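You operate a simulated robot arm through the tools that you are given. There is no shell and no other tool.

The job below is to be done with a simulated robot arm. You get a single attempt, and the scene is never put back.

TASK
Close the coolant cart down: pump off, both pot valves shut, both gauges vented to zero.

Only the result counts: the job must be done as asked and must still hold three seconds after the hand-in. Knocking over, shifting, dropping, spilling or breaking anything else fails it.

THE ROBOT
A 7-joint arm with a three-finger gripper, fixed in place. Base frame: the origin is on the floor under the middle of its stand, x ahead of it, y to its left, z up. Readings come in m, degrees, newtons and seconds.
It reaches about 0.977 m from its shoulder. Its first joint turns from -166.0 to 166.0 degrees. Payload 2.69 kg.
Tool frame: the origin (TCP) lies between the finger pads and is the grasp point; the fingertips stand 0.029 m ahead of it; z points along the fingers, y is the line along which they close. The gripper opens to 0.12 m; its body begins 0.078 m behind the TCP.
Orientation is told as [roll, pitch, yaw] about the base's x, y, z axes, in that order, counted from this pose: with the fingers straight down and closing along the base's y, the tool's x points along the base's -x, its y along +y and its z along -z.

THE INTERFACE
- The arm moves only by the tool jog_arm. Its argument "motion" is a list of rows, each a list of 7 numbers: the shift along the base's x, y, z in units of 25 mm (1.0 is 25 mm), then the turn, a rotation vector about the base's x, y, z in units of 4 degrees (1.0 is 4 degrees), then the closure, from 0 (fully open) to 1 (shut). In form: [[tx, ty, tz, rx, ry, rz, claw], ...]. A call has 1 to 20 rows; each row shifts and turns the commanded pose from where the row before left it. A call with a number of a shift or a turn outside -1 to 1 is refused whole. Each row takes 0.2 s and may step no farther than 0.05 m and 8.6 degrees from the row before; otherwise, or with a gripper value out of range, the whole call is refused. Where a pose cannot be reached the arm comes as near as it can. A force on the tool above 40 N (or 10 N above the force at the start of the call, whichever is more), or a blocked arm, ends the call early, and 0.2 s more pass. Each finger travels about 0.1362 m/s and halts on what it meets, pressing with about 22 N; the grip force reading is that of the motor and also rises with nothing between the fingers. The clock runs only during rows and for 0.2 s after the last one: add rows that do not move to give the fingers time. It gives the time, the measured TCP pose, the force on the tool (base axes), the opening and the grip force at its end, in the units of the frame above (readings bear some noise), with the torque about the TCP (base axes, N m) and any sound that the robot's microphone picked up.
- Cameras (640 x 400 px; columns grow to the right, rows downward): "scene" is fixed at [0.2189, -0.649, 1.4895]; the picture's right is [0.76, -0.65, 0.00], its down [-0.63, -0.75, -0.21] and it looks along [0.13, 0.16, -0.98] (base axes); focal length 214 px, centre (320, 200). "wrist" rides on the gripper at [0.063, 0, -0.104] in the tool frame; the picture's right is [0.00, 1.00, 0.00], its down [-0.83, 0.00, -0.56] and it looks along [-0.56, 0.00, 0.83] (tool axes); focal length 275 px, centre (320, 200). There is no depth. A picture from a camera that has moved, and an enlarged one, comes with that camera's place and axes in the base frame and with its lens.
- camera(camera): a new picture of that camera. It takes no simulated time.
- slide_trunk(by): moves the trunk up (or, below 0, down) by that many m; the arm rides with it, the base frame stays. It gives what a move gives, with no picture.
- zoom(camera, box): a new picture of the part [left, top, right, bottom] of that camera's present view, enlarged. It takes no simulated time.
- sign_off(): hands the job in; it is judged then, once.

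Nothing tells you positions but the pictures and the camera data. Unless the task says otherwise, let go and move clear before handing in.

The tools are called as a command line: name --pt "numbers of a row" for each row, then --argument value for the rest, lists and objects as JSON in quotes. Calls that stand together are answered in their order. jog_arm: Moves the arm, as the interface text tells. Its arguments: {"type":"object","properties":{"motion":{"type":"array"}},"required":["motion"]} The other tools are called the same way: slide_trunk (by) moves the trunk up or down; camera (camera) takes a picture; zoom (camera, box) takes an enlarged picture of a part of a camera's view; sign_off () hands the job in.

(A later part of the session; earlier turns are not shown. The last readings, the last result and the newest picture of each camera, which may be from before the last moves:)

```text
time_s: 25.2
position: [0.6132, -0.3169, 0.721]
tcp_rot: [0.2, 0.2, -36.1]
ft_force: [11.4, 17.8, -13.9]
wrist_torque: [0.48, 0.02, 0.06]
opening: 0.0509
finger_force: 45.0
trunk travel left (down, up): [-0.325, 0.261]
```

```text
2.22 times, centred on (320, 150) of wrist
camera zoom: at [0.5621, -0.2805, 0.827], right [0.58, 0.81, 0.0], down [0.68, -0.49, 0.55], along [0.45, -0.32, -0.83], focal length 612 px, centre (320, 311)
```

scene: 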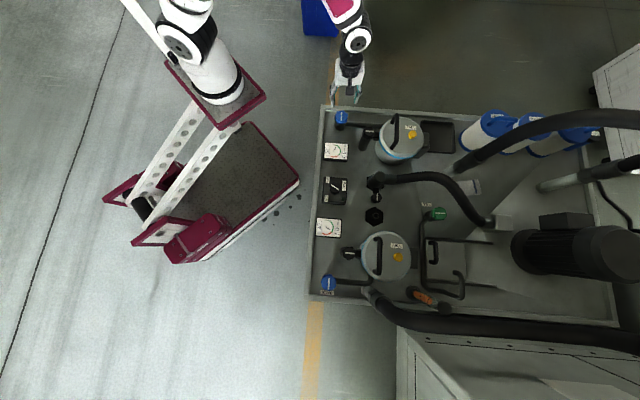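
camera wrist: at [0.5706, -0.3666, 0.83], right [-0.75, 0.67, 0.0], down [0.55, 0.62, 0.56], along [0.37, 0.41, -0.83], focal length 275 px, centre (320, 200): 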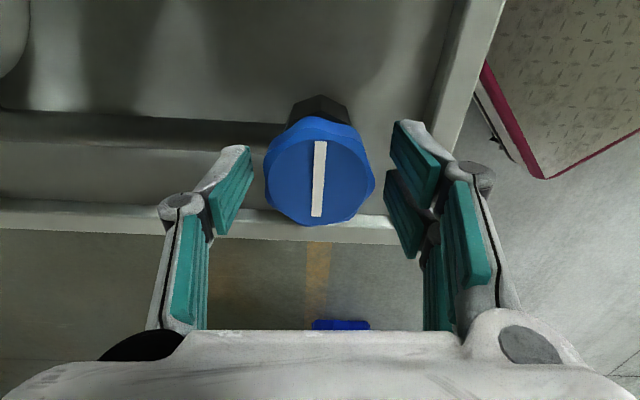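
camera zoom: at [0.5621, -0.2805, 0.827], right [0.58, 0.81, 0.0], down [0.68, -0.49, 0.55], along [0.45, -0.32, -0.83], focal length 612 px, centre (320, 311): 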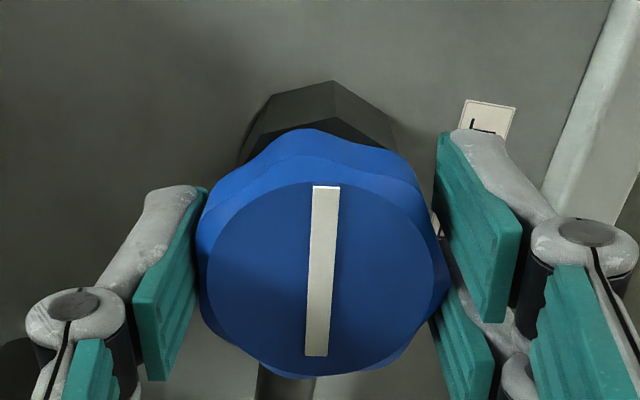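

I've turned 84° with no stop so far. I'll proceed in small steps past the quarter turn to see whether it stops at 90°.

jog_arm --pt "0 0 0 0 0 -1 1" --pt "0 0 0 0 0 -1 1"

jog_arm --pt "0 0 0 0 0 -1 1"

zoom --camera "wrist" --box '[200, 60, 440, 240]'

```text
time_s: 25.8
position: [0.6136, -0.3166, 0.7218]
tcp_rot: [0.2, 0.1, -43.9]
ft_force: [12.3, 20.3, -15.6]
wrist_torque: [0.79, -0.29, 0.71]
opening: 0.0509
finger_force: 45.3
trunk travel left (down, up): [-0.325, 0.261]
```

```text
time_s: 26.2
position: [0.6136, -0.3184, 0.7216]
tcp_rot: [0.1, 0.0, -47.9]
ft_force: [13.5, 18.4, -10.4]
wrist_torque: [0.34, -0.17, 0.93]
opening: 0.0506
finger_force: 45.1
trunk travel left (down, up): [-0.325, 0.261]
```

```text
2.22 times, centred on (320, 150) of wrist
camera zoom: at [0.5716, -0.2714, 0.8274], right [0.74, 0.67, 0.0], down [0.56, -0.61, 0.56], along [0.38, -0.41, -0.83], focal length 612 px, centre (320, 311)
```

zoom: 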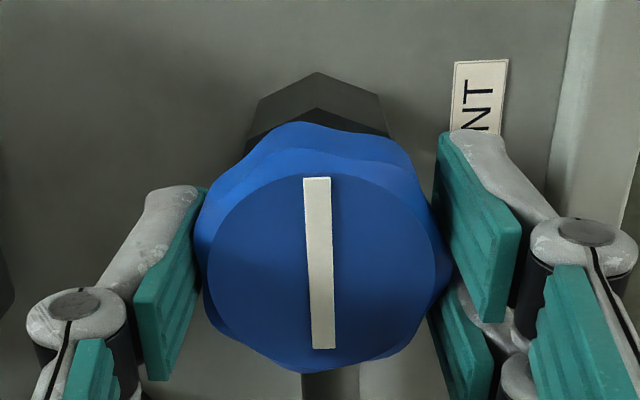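

Torque rose to about 0.9 N·m at 90°, so it's a quarter-turn valve and this is its clockwise stop. To confirm this is "shut", I'll compare how both gauges drift over a few seconds: a shut valve should trap the pressure.

jog_arm --pt "0 0 0 0 0 0.5 1" --pt "0 0 0 0 0 0.5 0.8" --pt "0 0 0 0 0 0 0.6" --pt "0 0 0 0 0 0 0.42" --pt "0 0 0 0 0 0 0.42" --pt "0 0 0.5 0 0 0 0.42" --pt "0 0 1 0 0 0 0.42" --pt "0 0 1 0 0 0 0.42" --pt "0 0 1 0 0 0 0.42" --pt "0 0 1 0 0 0 0.42"

zoom --camera "scene" --box '[310, 100, 410, 170]'

zoom --camera "scene" --box '[305, 170, 405, 240]'

camera --camera "wrist"

```text
time_s: 28.4
position: [0.6122, -0.3176, 0.8342]
tcp_rot: [0.0, 0.0, -44.0]
ft_force: [1.3, 0.1, -0.9]
wrist_torque: [0.01, -0.02, -0.01]
opening: 0.0696
finger_force: 0.1
trunk travel left (down, up): [-0.325, 0.261]
```

```text
5.71 times, centred on (360, 135) of scene
camera zoom: at [0.2189, -0.649, 1.4895], right [0.76, -0.65, 0.0], down [-0.63, -0.75, -0.21], along [0.13, 0.16, -0.98], focal length 1226 px, centre (91, 571)
```

zoom: 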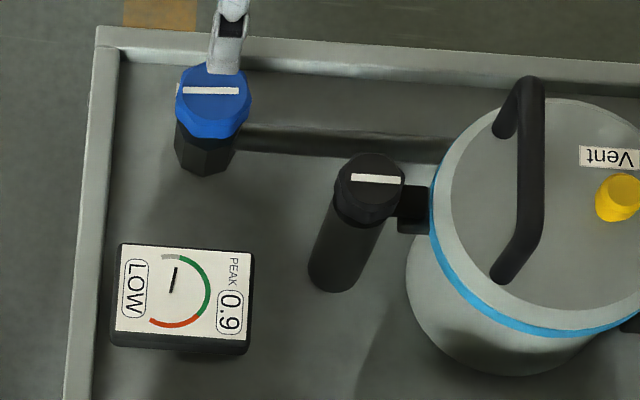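

```text
5.71 times, centred on (355, 205) of scene
camera zoom: at [0.2189, -0.649, 1.4895], right [0.76, -0.65, 0.0], down [-0.63, -0.75, -0.21], along [0.13, 0.16, -0.98], focal length 1226 px, centre (120, 171)
```

zoom: 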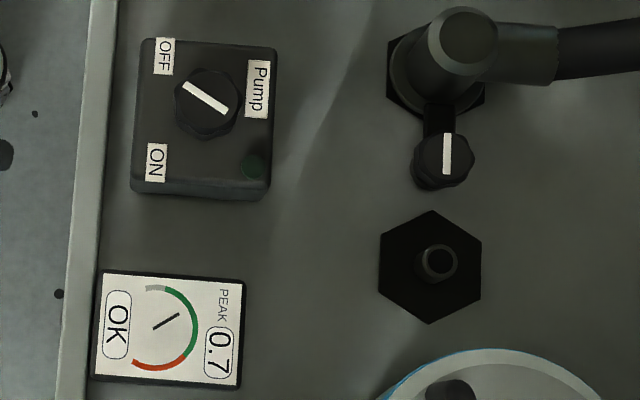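

```text
taken
camera wrist: at [0.5667, -0.2746, 0.9393], right [0.69, 0.72, 0.0], down [0.6, -0.57, 0.56], along [0.4, -0.38, -0.83], focal length 275 px, centre (320, 200)
```

wrist: 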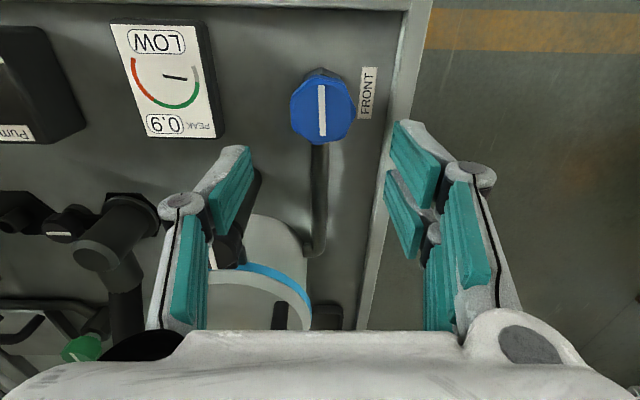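

The FRONT knob's line is now turned 90° and its gauge reads LOW, while the BACK gauge is clearly still falling. I'll head to the BACK valve, near (0.159, -0.764), and recheck both gauges there to see whether FRONT has stopped falling.

jog_arm --pt "-0.906 -0.892 0.4 0 0 0.55 0.42" --pt "-0.906 -0.892 0.4 0 0 0.55 0.42" --pt "-0.906 -0.892 0.4 0 0 0.55 0.42" --pt "-0.906 -0.892 0 0 0 0.55 0.42" --pt "-0.906 -0.892 0 0 0 0.55 0.42" --pt "-0.906 -0.892 0 0 0 0.55 0.42" --pt "-0.906 -0.892 0 0 0 0.55 0.42" --pt "-0.906 -0.892 0 0 0 0.55 0.42" --pt "-0.906 -0.892 0 0 0 0.55 0.42" --pt "-0.906 -0.892 0 0 0 0.55 0.42" --pt "-0.906 -0.892 0 0 0 0.55 0.42" --pt "-0.906 -0.892 0 0 0 0.55 0.42" --pt "-0.906 -0.892 0 0 0 0.55 0.42" --pt "-0.906 -0.892 0 0 0 0.55 0.42" --pt "-0.906 -0.892 0 0 0 0.55 0.42" --pt "-0.906 -0.892 0 0 0 0.55 0.42" --pt "-0.906 -0.892 0 0 0 0.55 0.42" --pt "-0.906 -0.892 0 0 0 0.55 0.42" --pt "-0.906 -0.892 0 0 0 0.55 0.42" --pt "-0.906 -0.892 0 0 0 0.55 0.42"

camera --camera "wrist"

camera --camera "scene"

zoom --camera "scene" --box '[310, 100, 410, 170]'

zoom --camera "scene" --box '[305, 170, 405, 240]'

```text
time_s: 32.6
position: [0.1733, -0.7271, 0.8623]
tcp_rot: [0.0, 0.0, -0.7]
ft_force: [-0.2, -0.7, 0.9]
wrist_torque: [0.01, 0.01, 0.01]
opening: 0.0696
finger_force: 0.1
out of reach, approached as far as the arm can: row 19, 20
trunk travel left (down, up): [-0.325, 0.261]
```

```text
taken
camera wrist: at [0.1092, -0.7265, 0.9677], right [0.01, 1.0, 0.0], down [0.83, -0.01, 0.56], along [0.56, 0.0, -0.83], focal length 275 px, centre (320, 200)
```

wrist: 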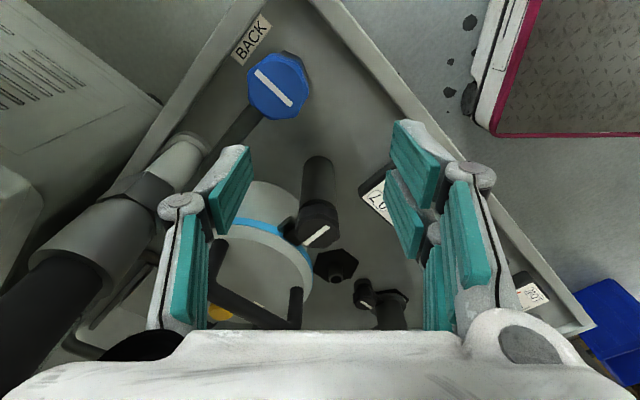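

```text
taken
```

scene: 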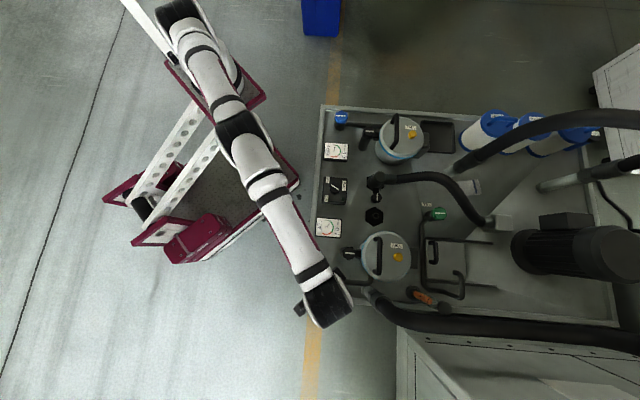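

```text
5.71 times, centred on (360, 135) of scene
camera zoom: at [0.2189, -0.649, 1.4895], right [0.76, -0.65, 0.0], down [-0.63, -0.75, -0.21], along [0.13, 0.16, -0.98], focal length 1226 px, centre (91, 571)
```

zoom: 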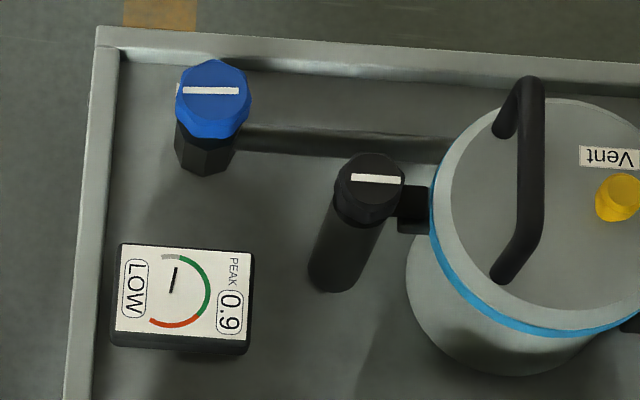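

```text
5.71 times, centred on (355, 205) of scene
camera zoom: at [0.2189, -0.649, 1.4895], right [0.76, -0.65, 0.0], down [-0.63, -0.75, -0.21], along [0.13, 0.16, -0.98], focal length 1226 px, centre (120, 171)
```

zoom: 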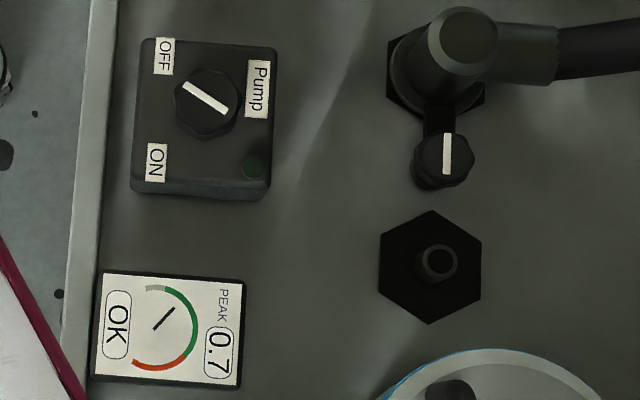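

FRONT's needle has held steady while BACK keeps falling, so clockwise to the stop does shut the valve. The BACK knob is at about (0.1605, -0.763, 0.713), but the arm ran out of reach 4 cm short at this height. I'll see whether going higher or lower extends the reach before moving the trunk.

jog_arm --pt "0 0 1 0 0 0 0.42" --pt "0 0 1 0 0 0 0.42" --pt "0 0 0 0 0 0 0.42"

```text
time_s: 33.4
position: [0.1731, -0.72, 0.9106]
tcp_rot: [0.1, 0.1, 0.0]
ft_force: [0.1, 0.1, -0.4]
wrist_torque: [0.0, -0.01, -0.05]
opening: 0.0698
finger_force: 0.0
out of reach, approached as far as the arm can: row 2
trunk travel left (down, up): [-0.325, 0.261]
```

Going higher lost reach, so with the tool vertical the arm tops out at about 0.75 m from the base axis. The knob is at 0.78 m, so I'll tilt the fingers about 20° outward and rotate rigidly about the vertical, from +45° to -45° of the outward direction. First I'll back off and set the orientation.

jog_arm --pt "0 1 0 0 0 -1 0.42" --pt "0 1 0 0 0 -1 0.42" --pt "0 0.5 0 0 0 -1 0.42" --pt "0 0 0 0 0 -1 0.42" --pt "0 0 0 0 0 -1 0.42" --pt "0 0 0 0 0 -1 0.42" --pt "0 0 0 0 0 -1 0.42" --pt "0 0 0 0 0 -1.0 0.42"

```text
time_s: 35.2
position: [0.174, -0.6574, 0.9104]
tcp_rot: [0.0, 0.0, -32.1]
ft_force: [-0.5, 0.5, 0.5]
wrist_torque: [0.03, 0.03, 0.02]
opening: 0.0698
finger_force: 0.1
trunk travel left (down, up): [-0.325, 0.261]
```

The commanded pose follows the reached pose, which keeps this predictable. I'll tilt 20° outward and then move over the BACK knob at moderate height.

jog_arm --pt "0 0 0 -0.53 -0.848 0 0.42" --pt "0 0 0 -0.53 -0.848 0 0.42" --pt "0 0 0 -0.53 -0.848 0 0.42" --pt "0 0 0 -0.53 -0.848 0 0.42" --pt "0 0 0 -0.53 -0.848 0 0.42" --pt "-0.108 -0.845 -0.8 0 0 0 0.42" --pt "-0.108 -0.845 -0.8 0 0 0 0.42" --pt "-0.108 -0.845 -0.8 0 0 0 0.42" --pt "-0.108 -0.845 -0.8 0 0 0 0.42" --pt "-0.108 -0.845 -0.8 0 0 0 0.42"

camera --camera "wrist"

zoom --camera "scene" --box '[290, 210, 450, 330]'

```text
time_s: 37.4
position: [0.1647, -0.7529, 0.8105]
tcp_rot: [0.0, -20.0, -32.0]
ft_force: [0.0, -1.5, 0.7]
wrist_torque: [0.02, -0.01, 0.02]
opening: 0.0695
finger_force: 0.0
out of reach, approached as far as the arm can: row 10
trunk travel left (down, up): [-0.325, 0.261]
```

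```text
taken
camera wrist: at [0.0826, -0.7031, 0.8883], right [0.53, 0.85, 0.0], down [0.5, -0.31, 0.81], along [0.69, -0.42, -0.59], focal length 275 px, centre (320, 200)
```

wrist: 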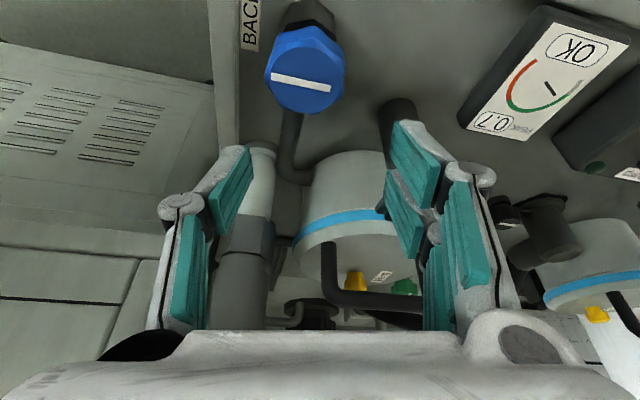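

```text
3.33 times, centred on (370, 270) of scene
camera zoom: at [0.2189, -0.649, 1.4895], right [0.76, -0.65, 0.0], down [-0.63, -0.75, -0.21], along [0.13, 0.16, -0.98], focal length 715 px, centre (153, -33)
```

zoom: 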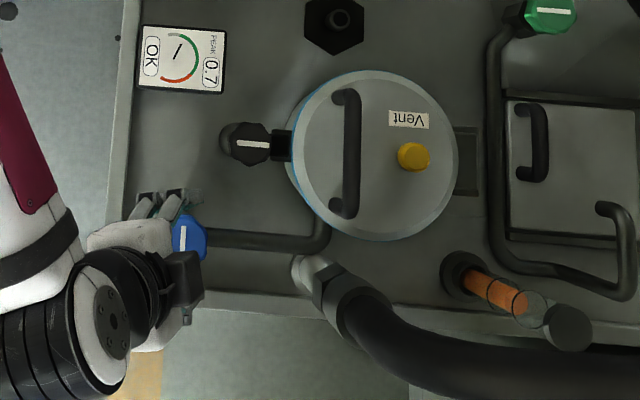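

A joint fit suggests the shoulder is offset forward, around (0.31, 0, 1.02), so the outward direction at the BACK knob is azimuth -101° rather than -78°. I'll rotate the tilted hand about the vertical to azimuth -56° for the start of the turn, then centre over the knob.

jog_arm --pt "0 0 0 0 0 -1 0.42" --pt "0 0 0 0 0 -1 0.42" --pt "0 0 0 0 0 -1 0.42" --pt "0 0 0 0 0 -1 0.42" --pt "0 0 0 0 0 -1 0.42" --pt "0 0 0 0 0 -1 0.42" --pt "-0.1 -0.44 -0.3 0 0 0 0.42" --pt "0 0 0 0 0 0 0.42"

camera --camera "wrist"

zoom --camera "scene" --box '[290, 210, 450, 330]'

```text
time_s: 39.2
position: [0.161, -0.7639, 0.8028]
tcp_rot: [0.0, -20.0, -56.0]
ft_force: [0.2, 0.5, 0.3]
wrist_torque: [0.01, 0.03, -0.01]
opening: 0.0697
finger_force: 0.0
trunk travel left (down, up): [-0.325, 0.261]
```

```text
taken
camera wrist: at [0.1072, -0.6854, 0.881], right [0.83, 0.56, 0.0], down [0.33, -0.49, 0.81], along [0.45, -0.67, -0.59], focal length 275 px, centre (320, 200)
```

wrist: 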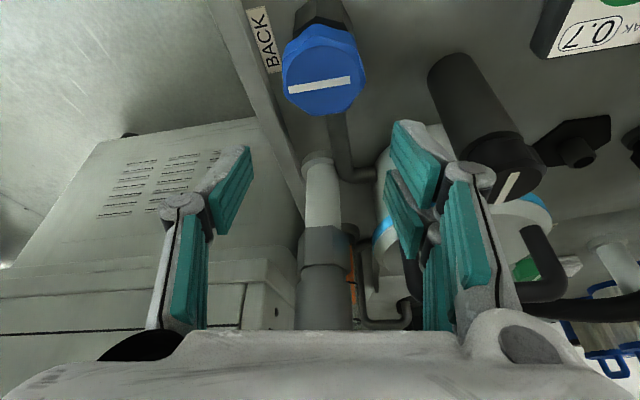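

```text
3.33 times, centred on (370, 270) of scene
camera zoom: at [0.2189, -0.649, 1.4895], right [0.76, -0.65, 0.0], down [-0.63, -0.75, -0.21], along [0.13, 0.16, -0.98], focal length 715 px, centre (153, -33)
```

zoom: 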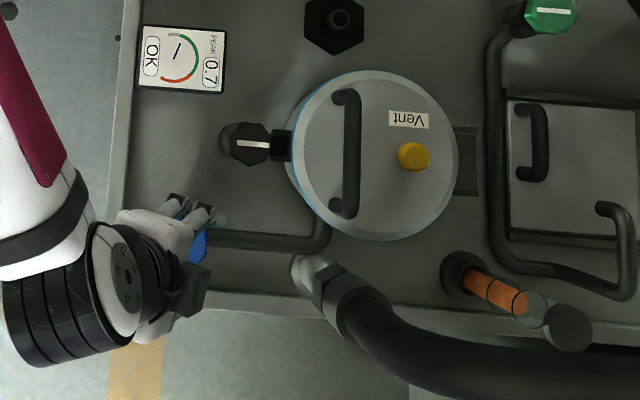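

The hand is over the knob, which I place at about (0.163, -0.766). I'll correct the xy for the tilt, then lower the trunk 5 cm, which brings the shoulder nearer wrist height and gives more reach margin.

jog_arm --pt "-0.06 0.116 0 0 0 0 0.42"

slide_trunk --by -0.05

camera --camera "wrist"

zoom --camera "scene" --box '[300, 230, 400, 310]'

```text
time_s: 39.6
position: [0.161, -0.76, 0.8023]
tcp_rot: [0.0, -19.9, -56.0]
ft_force: [-0.3, -0.2, -0.3]
wrist_torque: [0.01, -0.07, -0.02]
opening: 0.0698
finger_force: 0.1
trunk travel left (down, up): [-0.325, 0.261]
```

```text
time_s: 40.5
position: [0.1595, -0.762, 0.7526]
tcp_rot: [0.0, -20.1, -56.0]
ft_force: [0.1, 0.6, -0.1]
wrist_torque: [-0.05, 0.01, 0.02]
opening: 0.0694
finger_force: 0.0
trunk travel left (down, up): [-0.275, 0.311]
```

```text
taken
camera wrist: at [0.1055, -0.6823, 0.8308], right [0.83, 0.56, 0.0], down [0.33, -0.49, 0.81], along [0.45, -0.67, -0.59], focal length 275 px, centre (320, 200)
```

wrist: 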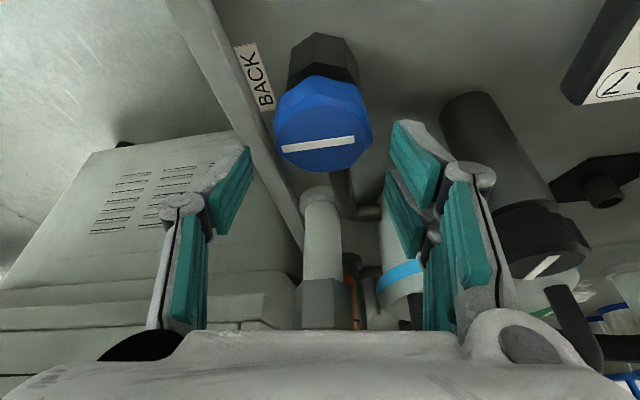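

```text
5.00 times, centred on (350, 270) of scene
camera zoom: at [0.2189, -0.649, 1.4895], right [0.76, -0.65, 0.0], down [-0.63, -0.75, -0.21], along [0.13, 0.16, -0.98], focal length 1072 px, centre (170, -150)
```

zoom: 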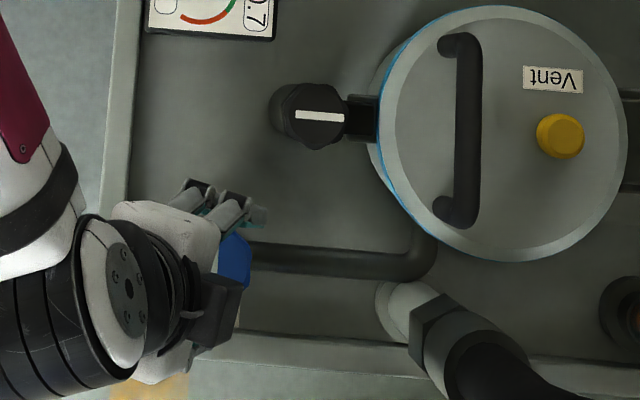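

The knob sits centred between the fingers. I'll descend 3 cm and close on it.

jog_arm --pt "0 0 -0.5 0 0 0 0.42" --pt "0 0 -0.5 0 0 0 0.42" --pt "0 0 -0.22 0 0 0 0.42"

zoom --camera "wrist" --box '[180, 60, 460, 270]'

```text
time_s: 41.3
position: [0.1602, -0.7607, 0.7229]
tcp_rot: [0.0, -19.9, -56.0]
ft_force: [0.1, 0.3, 0.4]
wrist_torque: [0.06, 0.02, 0.0]
opening: 0.0696
finger_force: 0.0
trunk travel left (down, up): [-0.275, 0.311]
```

```text
1.90 times, centred on (320, 165) of wrist
camera zoom: at [0.1056, -0.6822, 0.8004], right [0.83, 0.56, 0.0], down [0.33, -0.49, 0.81], along [0.45, -0.67, -0.59], focal length 524 px, centre (320, 267)
```

zoom: 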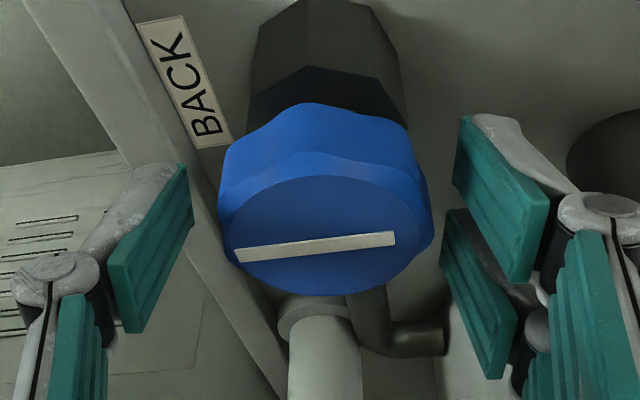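

The pads straddle the knob well, so I'm closing now.

jog_arm --pt "0 0 0 0 0 0 0.55" --pt "0 0 0 0 0 0 0.7" --pt "0 0 0 0 0 0 0.85" --pt "0 0 0 0 0 0 1.0" --pt "0 0 0 0 0 0 1.0"

zoom --camera "wrist" --box '[180, 60, 460, 270]'

```text
time_s: 42.5
position: [0.1601, -0.7597, 0.7226]
tcp_rot: [0.1, -20.0, -56.0]
ft_force: [8.1, 8.7, 3.0]
wrist_torque: [0.25, -0.09, 0.05]
opening: 0.0507
finger_force: 45.0
trunk travel left (down, up): [-0.275, 0.311]
```

```text
1.90 times, centred on (320, 165) of wrist
camera zoom: at [0.1064, -0.6819, 0.8003], right [0.83, 0.56, 0.0], down [0.33, -0.49, 0.81], along [0.45, -0.67, -0.59], focal length 524 px, centre (320, 267)
```

zoom: 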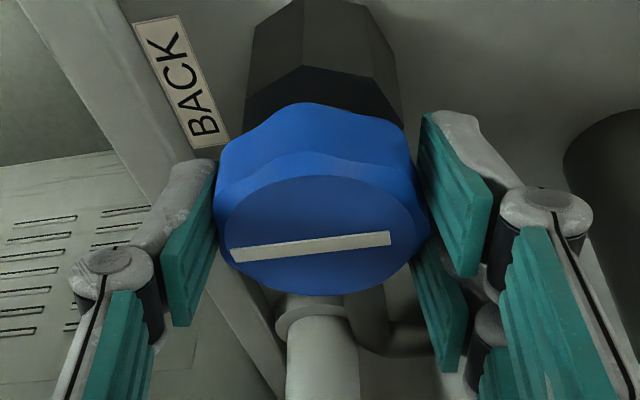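

It's gripped at 51 mm. I'll turn clockwise in batches, with a small TCP orbit so the tilted tool stays aligned with the knob axis.

jog_arm --pt "0.016 0.007 0 0 0 -1 1" --pt "0.016 0.007 0 0 0 -1 1" --pt "0.016 0.006 0 0 0 -1 1" --pt "0.016 0.006 0 0 0 -1 1" --pt "0.016 0.005 0 0 0 -1 1" --pt "0.016 0.004 0 0 0 -1 1"

zoom --camera "wrist" --box '[180, 60, 460, 270]'

```text
time_s: 43.9
position: [0.1615, -0.7599, 0.7237]
tcp_rot: [0.1, -19.9, -80.0]
ft_force: [8.4, 13.1, 2.6]
wrist_torque: [0.51, 0.21, 0.08]
opening: 0.0508
finger_force: 45.4
trunk travel left (down, up): [-0.275, 0.311]
```

```text
1.90 times, centred on (320, 165) of wrist
camera zoom: at [0.1449, -0.6662, 0.8004], right [0.98, 0.18, 0.0], down [0.11, -0.58, 0.81], along [0.14, -0.79, -0.59], focal length 524 px, centre (320, 267)
```

zoom: 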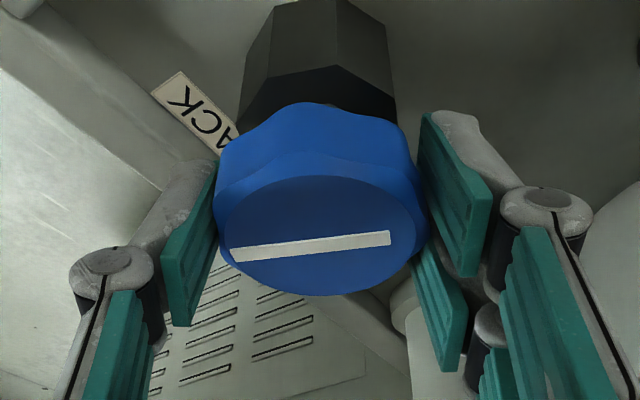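

The knob follows the hand, 24° so far with no stop. I'm continuing in batches.

jog_arm --pt "0.017 0 0 0 0 -1 1" --pt "0.017 0 0 0 0 -1 1" --pt "0.018 -0.001 0 0 0 -1 1" --pt "0.018 -0.002 0 0 0 -1 1" --pt "0.018 -0.003 0 0 0 -1 1" --pt "0.018 -0.004 0 0 0 -1 1" --pt "0.018 -0.004 0 0 0 -1 1" --pt "0.017 -0.005 0 0 0 -1 1"

zoom --camera "wrist" --box '[180, 60, 460, 270]'

zoom --camera "scene" --box '[290, 210, 450, 330]'

```text
time_s: 45.7
position: [0.1641, -0.7588, 0.7232]
tcp_rot: [0.0, -20.0, -112.2]
ft_force: [2.9, 16.3, 4.6]
wrist_torque: [0.92, 0.28, 0.03]
opening: 0.0505
finger_force: 45.0
trunk travel left (down, up): [-0.275, 0.311]
```

```text
1.90 times, centred on (320, 165) of wrist
camera zoom: at [0.1994, -0.6719, 0.8004], right [0.93, -0.37, 0.0], down [-0.22, -0.55, 0.81], along [-0.3, -0.75, -0.59], focal length 524 px, centre (320, 267)
```

zoom: 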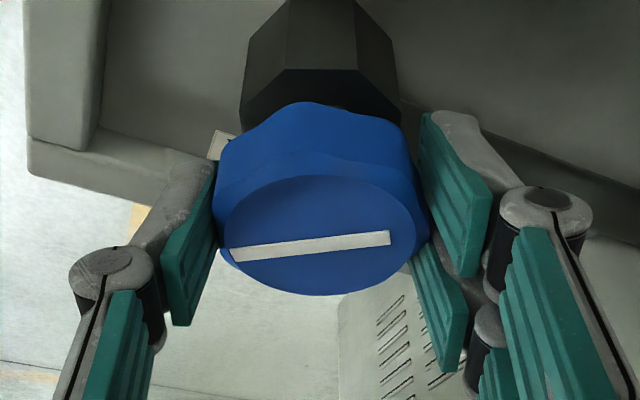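

```text
3.33 times, centred on (370, 270) of scene
camera zoom: at [0.2189, -0.649, 1.4895], right [0.76, -0.65, 0.0], down [-0.63, -0.75, -0.21], along [0.13, 0.16, -0.98], focal length 715 px, centre (153, -33)
```

zoom: 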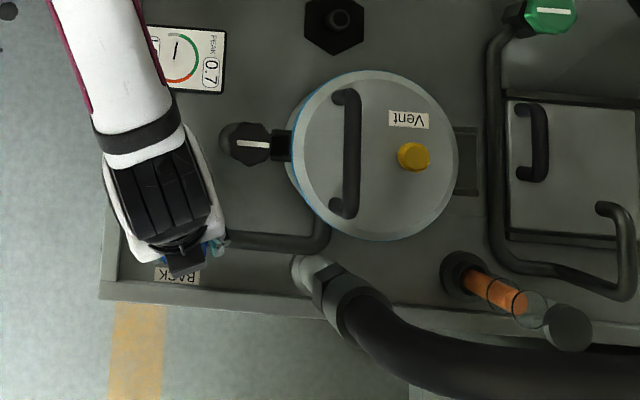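

I've turned 56° with no stop, and there's a mild side force that I'll relieve slightly in y. The arm isn't blocking anything, so I'll continue.

jog_arm --pt "0.015 0.01 0 0 0 -1 1" --pt "0.015 0.01 0 0 0 -1 1" --pt "0.014 0.01 0 0 0 -1 1" --pt "0.014 0.0 0 0 0 -1 1" --pt "0.013 0.0 0 0 0 -1 1" --pt "0.013 -0.005 0 0 0 -1 1" --pt "0.012 -0.005 0 0 0 -1 1"

zoom --camera "wrist" --box '[180, 60, 460, 270]'

```text
time_s: 47.3
position: [0.1649, -0.7614, 0.7221]
tcp_rot: [0.1, -20.0, -140.1]
ft_force: [-12.4, -14.5, -9.3]
wrist_torque: [0.33, 0.07, 0.04]
opening: 0.0507
finger_force: 45.2
trunk travel left (down, up): [-0.275, 0.311]
```

```text
1.90 times, centred on (320, 165) of wrist
camera zoom: at [0.2384, -0.6999, 0.8002], right [0.64, -0.76, 0.0], down [-0.45, -0.38, 0.81], along [-0.62, -0.52, -0.59], focal length 524 px, centre (320, 267)
```

zoom: 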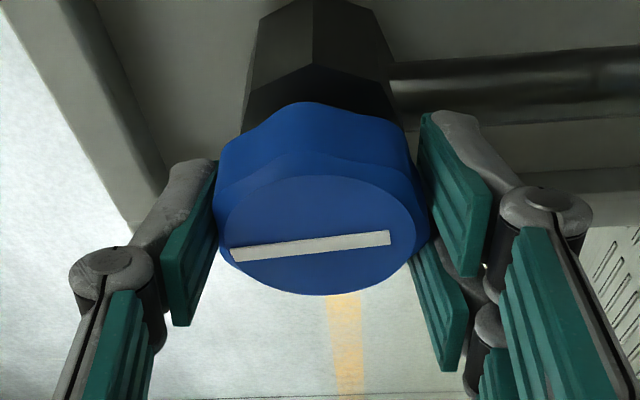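

At 84° the line is nearly parallel to the pipe, like FRONT. I'll step on to the 90° stop.

jog_arm --pt "0.0 -0.01 0 0 0 -1 1" --pt "0.0 -0.01 0 0 0 -1 1"

zoom --camera "wrist" --box '[180, 60, 460, 270]'

```text
time_s: 47.9
position: [0.167, -0.7609, 0.722]
tcp_rot: [-0.2, -20.1, -148.0]
ft_force: [-14.0, -12.8, -6.3]
wrist_torque: [0.23, 1.13, 0.77]
opening: 0.0506
finger_force: 45.2
trunk travel left (down, up): [-0.275, 0.311]
```

```text
1.90 times, centred on (320, 165) of wrist
camera zoom: at [0.2471, -0.7105, 0.8003], right [0.53, -0.85, 0.0], down [-0.5, -0.32, 0.81], along [-0.68, -0.43, -0.59], focal length 524 px, centre (320, 267)
```

zoom: 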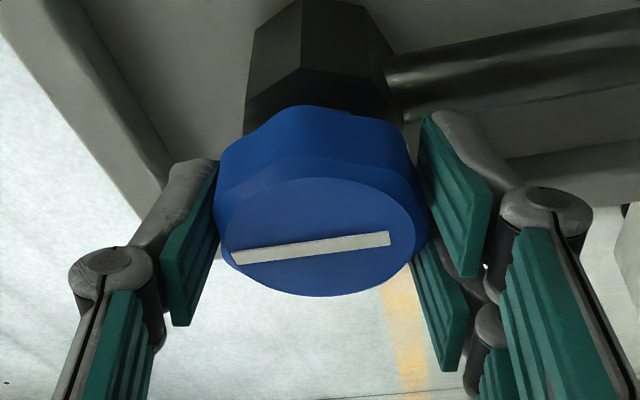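

Torque rose as on FRONT, so the 90° stop is reached. I'll nudge once more, relax, open, and lift away.

jog_arm --pt "0 0 0 0 0 -1 1" --pt "0 0 0 0 0 0.5 1" --pt "0 0 0 0 0 0.5 0.8" --pt "0 0 0 0 0 0 0.6" --pt "0 0 0 0 0 0 0.42" --pt "0 0 0 0 0 0 0.42" --pt "0 0 0.5 0 0 0 0.42" --pt "0 0 1 0 0 0 0.42" --pt "0 0 1 0 0 0 0.42" --pt "0 0 1 0 0 0 0.42" --pt "0 0 1 0 0 0 0.42"

camera --camera "wrist"

camera --camera "scene"

```text
time_s: 50.3
position: [0.167, -0.7595, 0.8345]
tcp_rot: [0.0, -19.9, -148.1]
ft_force: [0.1, -0.2, -0.2]
wrist_torque: [0.01, 0.0, 0.02]
opening: 0.0695
finger_force: 0.0
trunk travel left (down, up): [-0.275, 0.311]
```

```text
taken
camera wrist: at [0.2478, -0.7099, 0.9128], right [0.53, -0.85, 0.0], down [-0.5, -0.32, 0.81], along [-0.68, -0.43, -0.59], focal length 275 px, centre (320, 200)
```

wrist: 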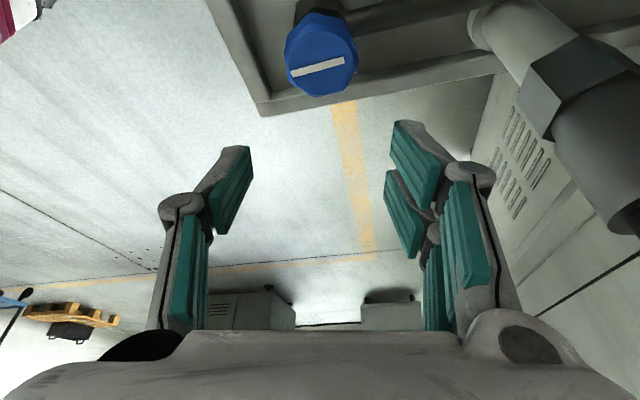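

```text
taken
```

scene: 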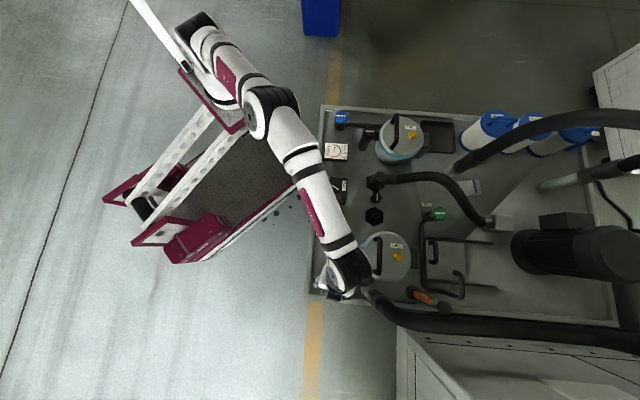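

The BACK line now matches FRONT's shut position. Next come the vents; I'll lift, swing the tilt toward -y, close the fingers and position for a good look at the BACK pot's yellow vent near (0.386, -0.838, 0.78).

jog_arm --pt "0 0 1 0 0 0.98 0.42" --pt "0 0 1 0 0 0.98 0.42" --pt "0 0 1 0 0 0.98 0.42" --pt "0 0 1 0 0 0.98 0.42" --pt "0.6 0.15 0 0 0 0.98 0.6" --pt "0.6 0.15 0 0 0 0.98 0.8" --pt "0.6 0.15 0 0 0 0.98 1" --pt "0.6 0.15 0 0 0 0.98 1" --pt "0.6 0.15 0 0 0 0.98 1" --pt "0.6 0.15 0 0 0 0.98 1" --pt "0.6 0.15 0 0 0 0.98 1" --pt "0.6 0.15 0 0 0 0.98 1" --pt "0.6 0.15 0 0 0 0.98 1" --pt "0.6 0.15 0 0 0 0.98 1" --pt "0.6 0.15 0 0 0 0.98 1" --pt "0.6 0.15 0 0 0 0.98 1"

camera --camera "wrist"

camera --camera "scene"

```text
time_s: 53.7
position: [0.3463, -0.714, 0.9349]
tcp_rot: [0.0, -19.9, -85.1]
ft_force: [0.2, 0.8, 0.1]
wrist_torque: [0.01, 0.01, -0.01]
opening: 0.0
finger_force: 22.0
trunk travel left (down, up): [-0.275, 0.311]
```

```text
taken
camera wrist: at [0.3388, -0.6205, 1.0124], right [1.0, 0.09, 0.0], down [0.05, -0.59, 0.81], along [0.07, -0.8, -0.59], focal length 275 px, centre (320, 200)
```

wrist: 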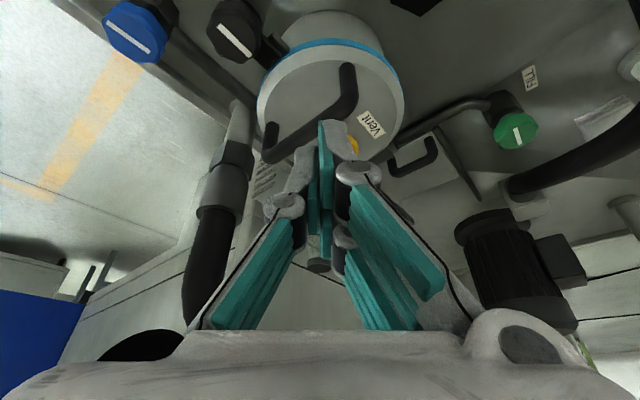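

```text
taken
```

scene: 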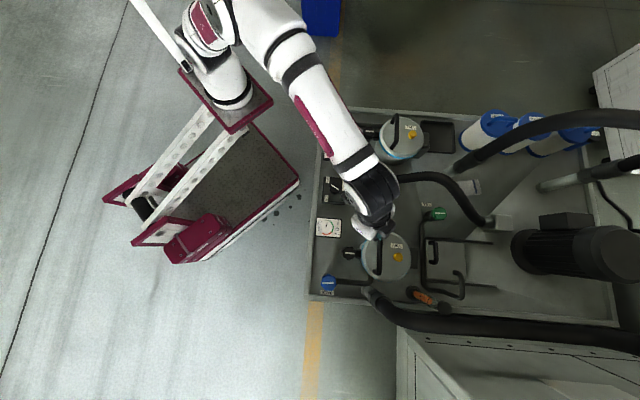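

Both valves are turned. I'm zooming in to check that the gauges hold and to measure the BACK vent and handle more precisely.

zoom --camera "scene" --box '[350, 225, 430, 285]'

zoom --camera "scene" --box '[305, 205, 375, 305]'

zoom --camera "scene" --box '[310, 100, 380, 170]'

zoom --camera "wrist" --box '[240, 0, 420, 200]'

```text
6.67 times, centred on (390, 255) of scene
camera zoom: at [0.2189, -0.649, 1.4895], right [0.76, -0.65, 0.0], down [-0.63, -0.75, -0.21], along [0.13, 0.16, -0.98], focal length 1430 px, centre (-147, -167)
```

zoom: 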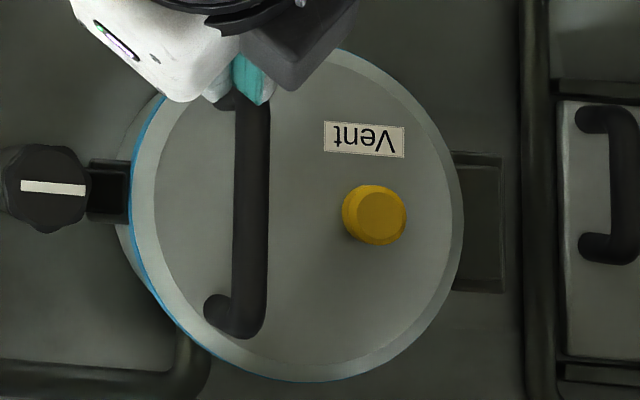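

```text
4.00 times, centred on (340, 255) of scene
camera zoom: at [0.2189, -0.649, 1.4895], right [0.76, -0.65, 0.0], down [-0.63, -0.75, -0.21], along [0.13, 0.16, -0.98], focal length 858 px, centre (240, -20)
```

zoom: 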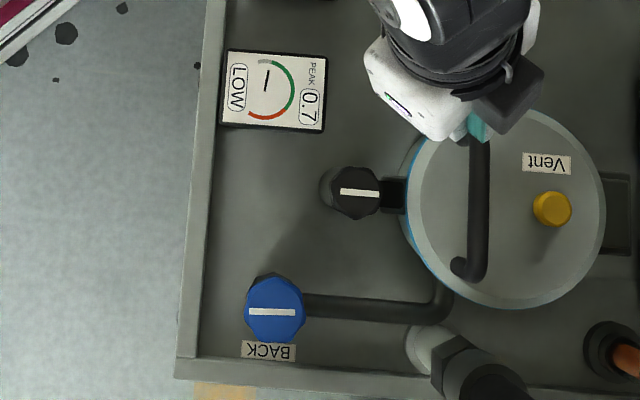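

```text
5.71 times, centred on (345, 135) of scene
camera zoom: at [0.2189, -0.649, 1.4895], right [0.76, -0.65, 0.0], down [-0.63, -0.75, -0.21], along [0.13, 0.16, -0.98], focal length 1226 px, centre (177, 571)
```

zoom: 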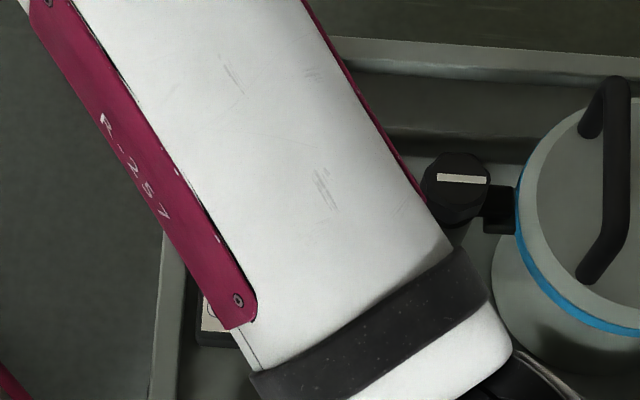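

```text
2.00 times, centred on (330, 100) of wrist
camera zoom: at [0.3388, -0.6205, 1.0124], right [1.0, 0.09, 0.0], down [0.05, -0.59, 0.81], along [0.07, -0.8, -0.59], focal length 551 px, centre (300, 400)
```

zoom: 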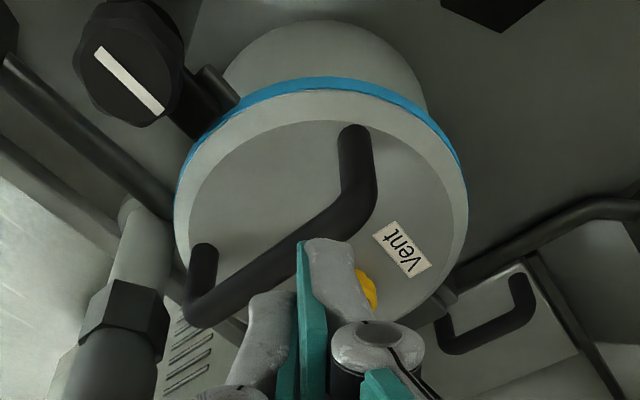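

The BACK gauge reads LOW with its valve shut. I estimate the BACK vent's button top at about (0.388, -0.842, 0.78). I'll swing the tilt to azimuth -100° and increase it to 33° to clear the handle, then hover above the button with the fingers closed.

jog_arm --pt "0 0 0 0 0 -0.94 1" --pt "0 0 0 0 0 -0.94 1" --pt "0 0 0 0 0 -0.94 1" --pt "0 0 0 0 0 -0.94 1" --pt "0 0 0 -0.798 0.141 0 1" --pt "0 0 0 -0.798 0.141 0 1" --pt "0 0 0 -0.798 0.141 0 1" --pt "0 0 0 -0.798 0.141 0 1" --pt "0.218 -0.843 -0.2 0 0 0 1" --pt "0.218 -0.843 -0.2 0 0 0 1" --pt "0.218 -0.843 -0.2 0 0 0 1" --pt "0.218 -0.843 -0.2 0 0 0 1" --pt "0.218 -0.843 -0.3 0 0 0 1" --pt "0.218 -0.843 -0.3 0 0 0 1"

camera --camera "wrist"

zoom --camera "scene" --box '[330, 205, 450, 295]'

```text
time_s: 56.7
position: [0.3821, -0.8401, 0.9002]
tcp_rot: [0.1, -32.9, -100.3]
ft_force: [0.9, 0.9, 0.0]
wrist_torque: [0.01, 0.0, -0.02]
opening: 0.0
finger_force: 22.5
trunk travel left (down, up): [-0.275, 0.311]
```

```text
taken
camera wrist: at [0.4003, -0.7333, 0.9545], right [0.98, -0.17, 0.0], down [-0.07, -0.39, 0.92], along [-0.16, -0.9, -0.4], focal length 275 px, centre (320, 200)
```

wrist: 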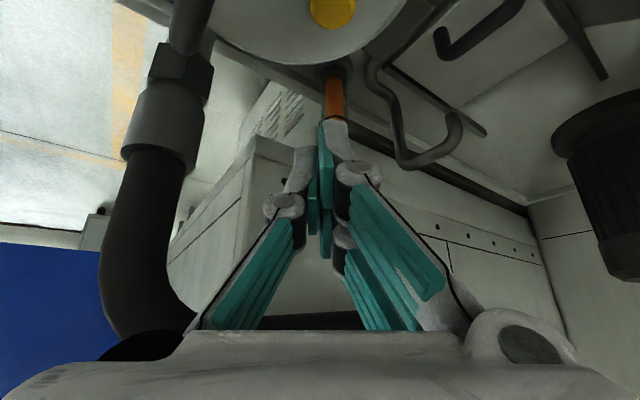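

```text
4.44 times, centred on (390, 250) of scene
camera zoom: at [0.2189, -0.649, 1.4895], right [0.76, -0.65, 0.0], down [-0.63, -0.75, -0.21], along [0.13, 0.16, -0.98], focal length 953 px, centre (9, -22)
```

zoom: 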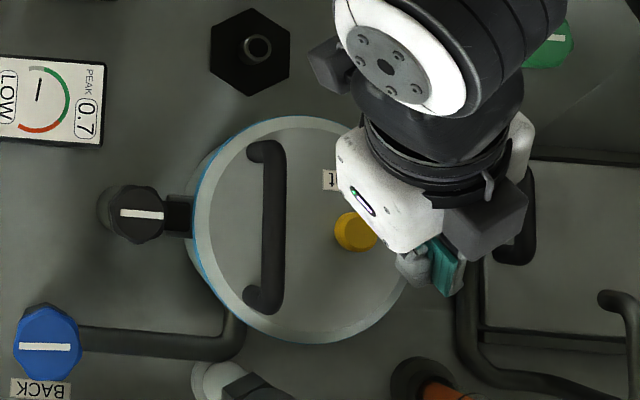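

The wrist view confirms the button at about (0.388, -0.842), and the leading fingertip is almost exactly above it. I'll descend in two stages, watching for contact.

jog_arm --pt "-0.1 0 -0.6 0 0 0 1" --pt "0 0 -0.7 0 0 0 1" --pt "0 0 -0.7 0 0 0 1" --pt "0 0 -0.6 0 0 0 1"

zoom --camera "scene" --box '[350, 220, 430, 280]'

camera --camera "wrist"

```text
time_s: 57.7
position: [0.3781, -0.8418, 0.8351]
tcp_rot: [0.0, -33.1, -100.5]
ft_force: [0.9, -1.0, -0.4]
wrist_torque: [0.01, -0.01, 0.02]
opening: 0.0001
finger_force: 21.5
trunk travel left (down, up): [-0.275, 0.311]
```

```text
6.67 times, centred on (390, 250) of scene
camera zoom: at [0.2189, -0.649, 1.4895], right [0.76, -0.65, 0.0], down [-0.63, -0.75, -0.21], along [0.13, 0.16, -0.98], focal length 1430 px, centre (-147, -133)
```

zoom: 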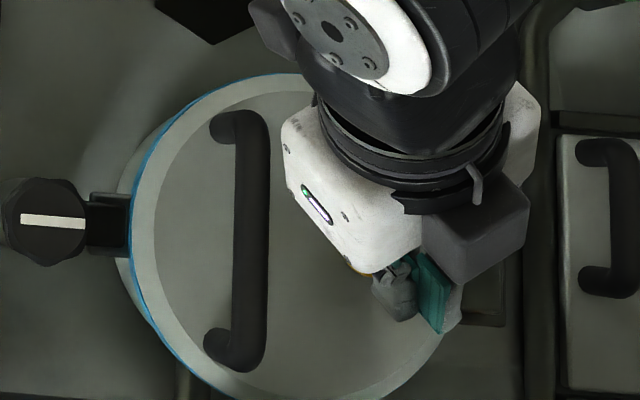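

```text
taken
camera wrist: at [0.397, -0.7334, 0.8897], right [0.98, -0.18, 0.0], down [-0.07, -0.39, 0.92], along [-0.16, -0.9, -0.39], focal length 275 px, centre (320, 200)
```

wrist: 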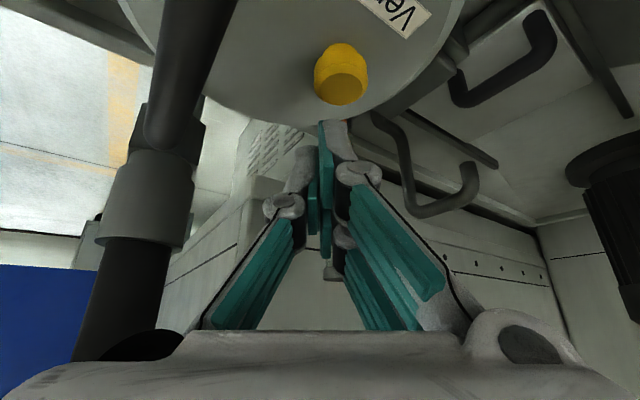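

The fingertip is about 2 cm above the button and aligned within 2 mm. I'm lowering gently to make contact.

jog_arm --pt "0.07 0.05 -0.3 0 0 0 1" --pt "0 0 -0.3 0 0 0 1" --pt "0 0 -0.15 0 0 0 1" --pt "0 0 -0.1 0 0 0 1"

zoom --camera "wrist" --box '[240, 20, 440, 180]'

zoom --camera "scene" --box '[305, 205, 375, 255]'

```text
time_s: 58.7
position: [0.3798, -0.8402, 0.8134]
tcp_rot: [0.0, -33.0, -100.5]
ft_force: [0.2, 1.0, 1.7]
wrist_torque: [-0.02, -0.03, -0.01]
opening: 0.0
finger_force: 22.3
trunk travel left (down, up): [-0.275, 0.311]
```

```text
2.50 times, centred on (340, 100) of wrist
camera zoom: at [0.3985, -0.732, 0.8683], right [0.98, -0.18, 0.0], down [-0.07, -0.39, 0.92], along [-0.16, -0.9, -0.4], focal length 688 px, centre (270, 450)
```

zoom: 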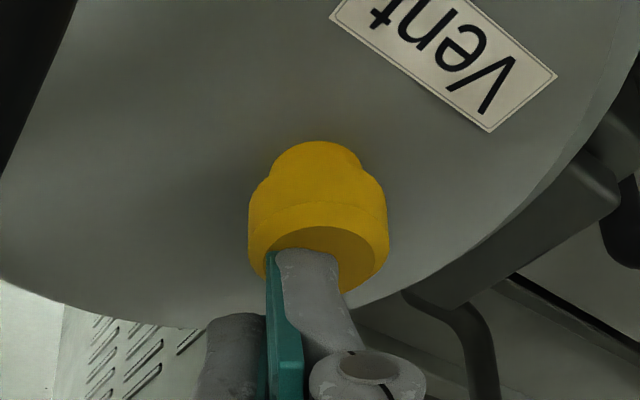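

```text
8.00 times, centred on (340, 230) of scene
camera zoom: at [0.2189, -0.649, 1.4895], right [0.76, -0.65, 0.0], down [-0.63, -0.75, -0.21], along [0.13, 0.16, -0.98], focal length 1716 px, centre (160, -40)
```

zoom: 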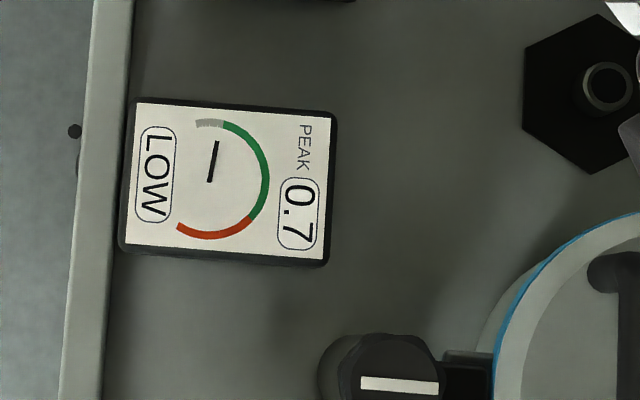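

The fingertip is right at the button face, with about 1.7 N showing. I'll press down in 2 mm steps and watch the force and gauge.

jog_arm --pt "0 0 -0.1 0 0 0 1" --pt "0 0 -0.1 0 0 0 1"

zoom --camera "wrist" --box '[240, 20, 440, 180]'

zoom --camera "scene" --box '[305, 205, 375, 255]'

```text
time_s: 59.3
position: [0.3786, -0.8403, 0.8101]
tcp_rot: [0.1, -32.9, -100.5]
ft_force: [0.3, 1.2, 3.5]
wrist_torque: [0.06, -0.01, -0.02]
opening: 0.0001
finger_force: 21.8
trunk travel left (down, up): [-0.275, 0.311]
heard: click
```

```text
2.50 times, centred on (340, 100) of wrist
camera zoom: at [0.3984, -0.7325, 0.8639], right [0.98, -0.18, 0.0], down [-0.07, -0.39, 0.92], along [-0.16, -0.9, -0.39], focal length 688 px, centre (270, 450)
```

zoom: 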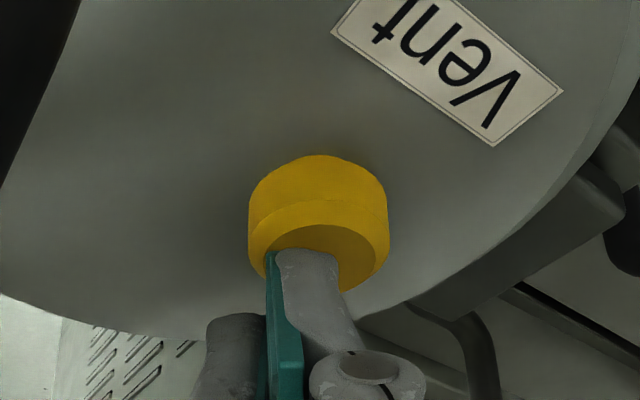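

```text
8.00 times, centred on (340, 230) of scene
camera zoom: at [0.2189, -0.649, 1.4895], right [0.76, -0.65, 0.0], down [-0.63, -0.75, -0.21], along [0.13, 0.16, -0.98], focal length 1716 px, centre (160, -40)
```

zoom: 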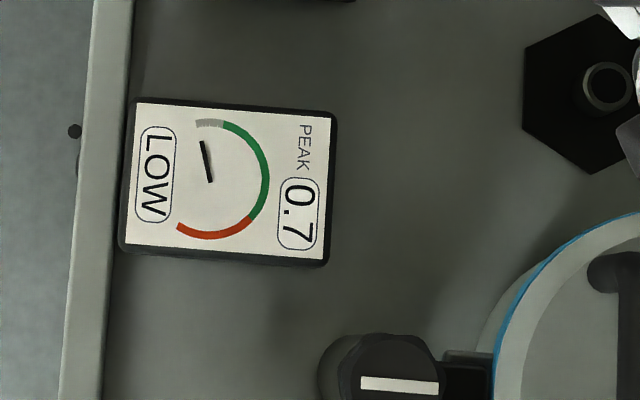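

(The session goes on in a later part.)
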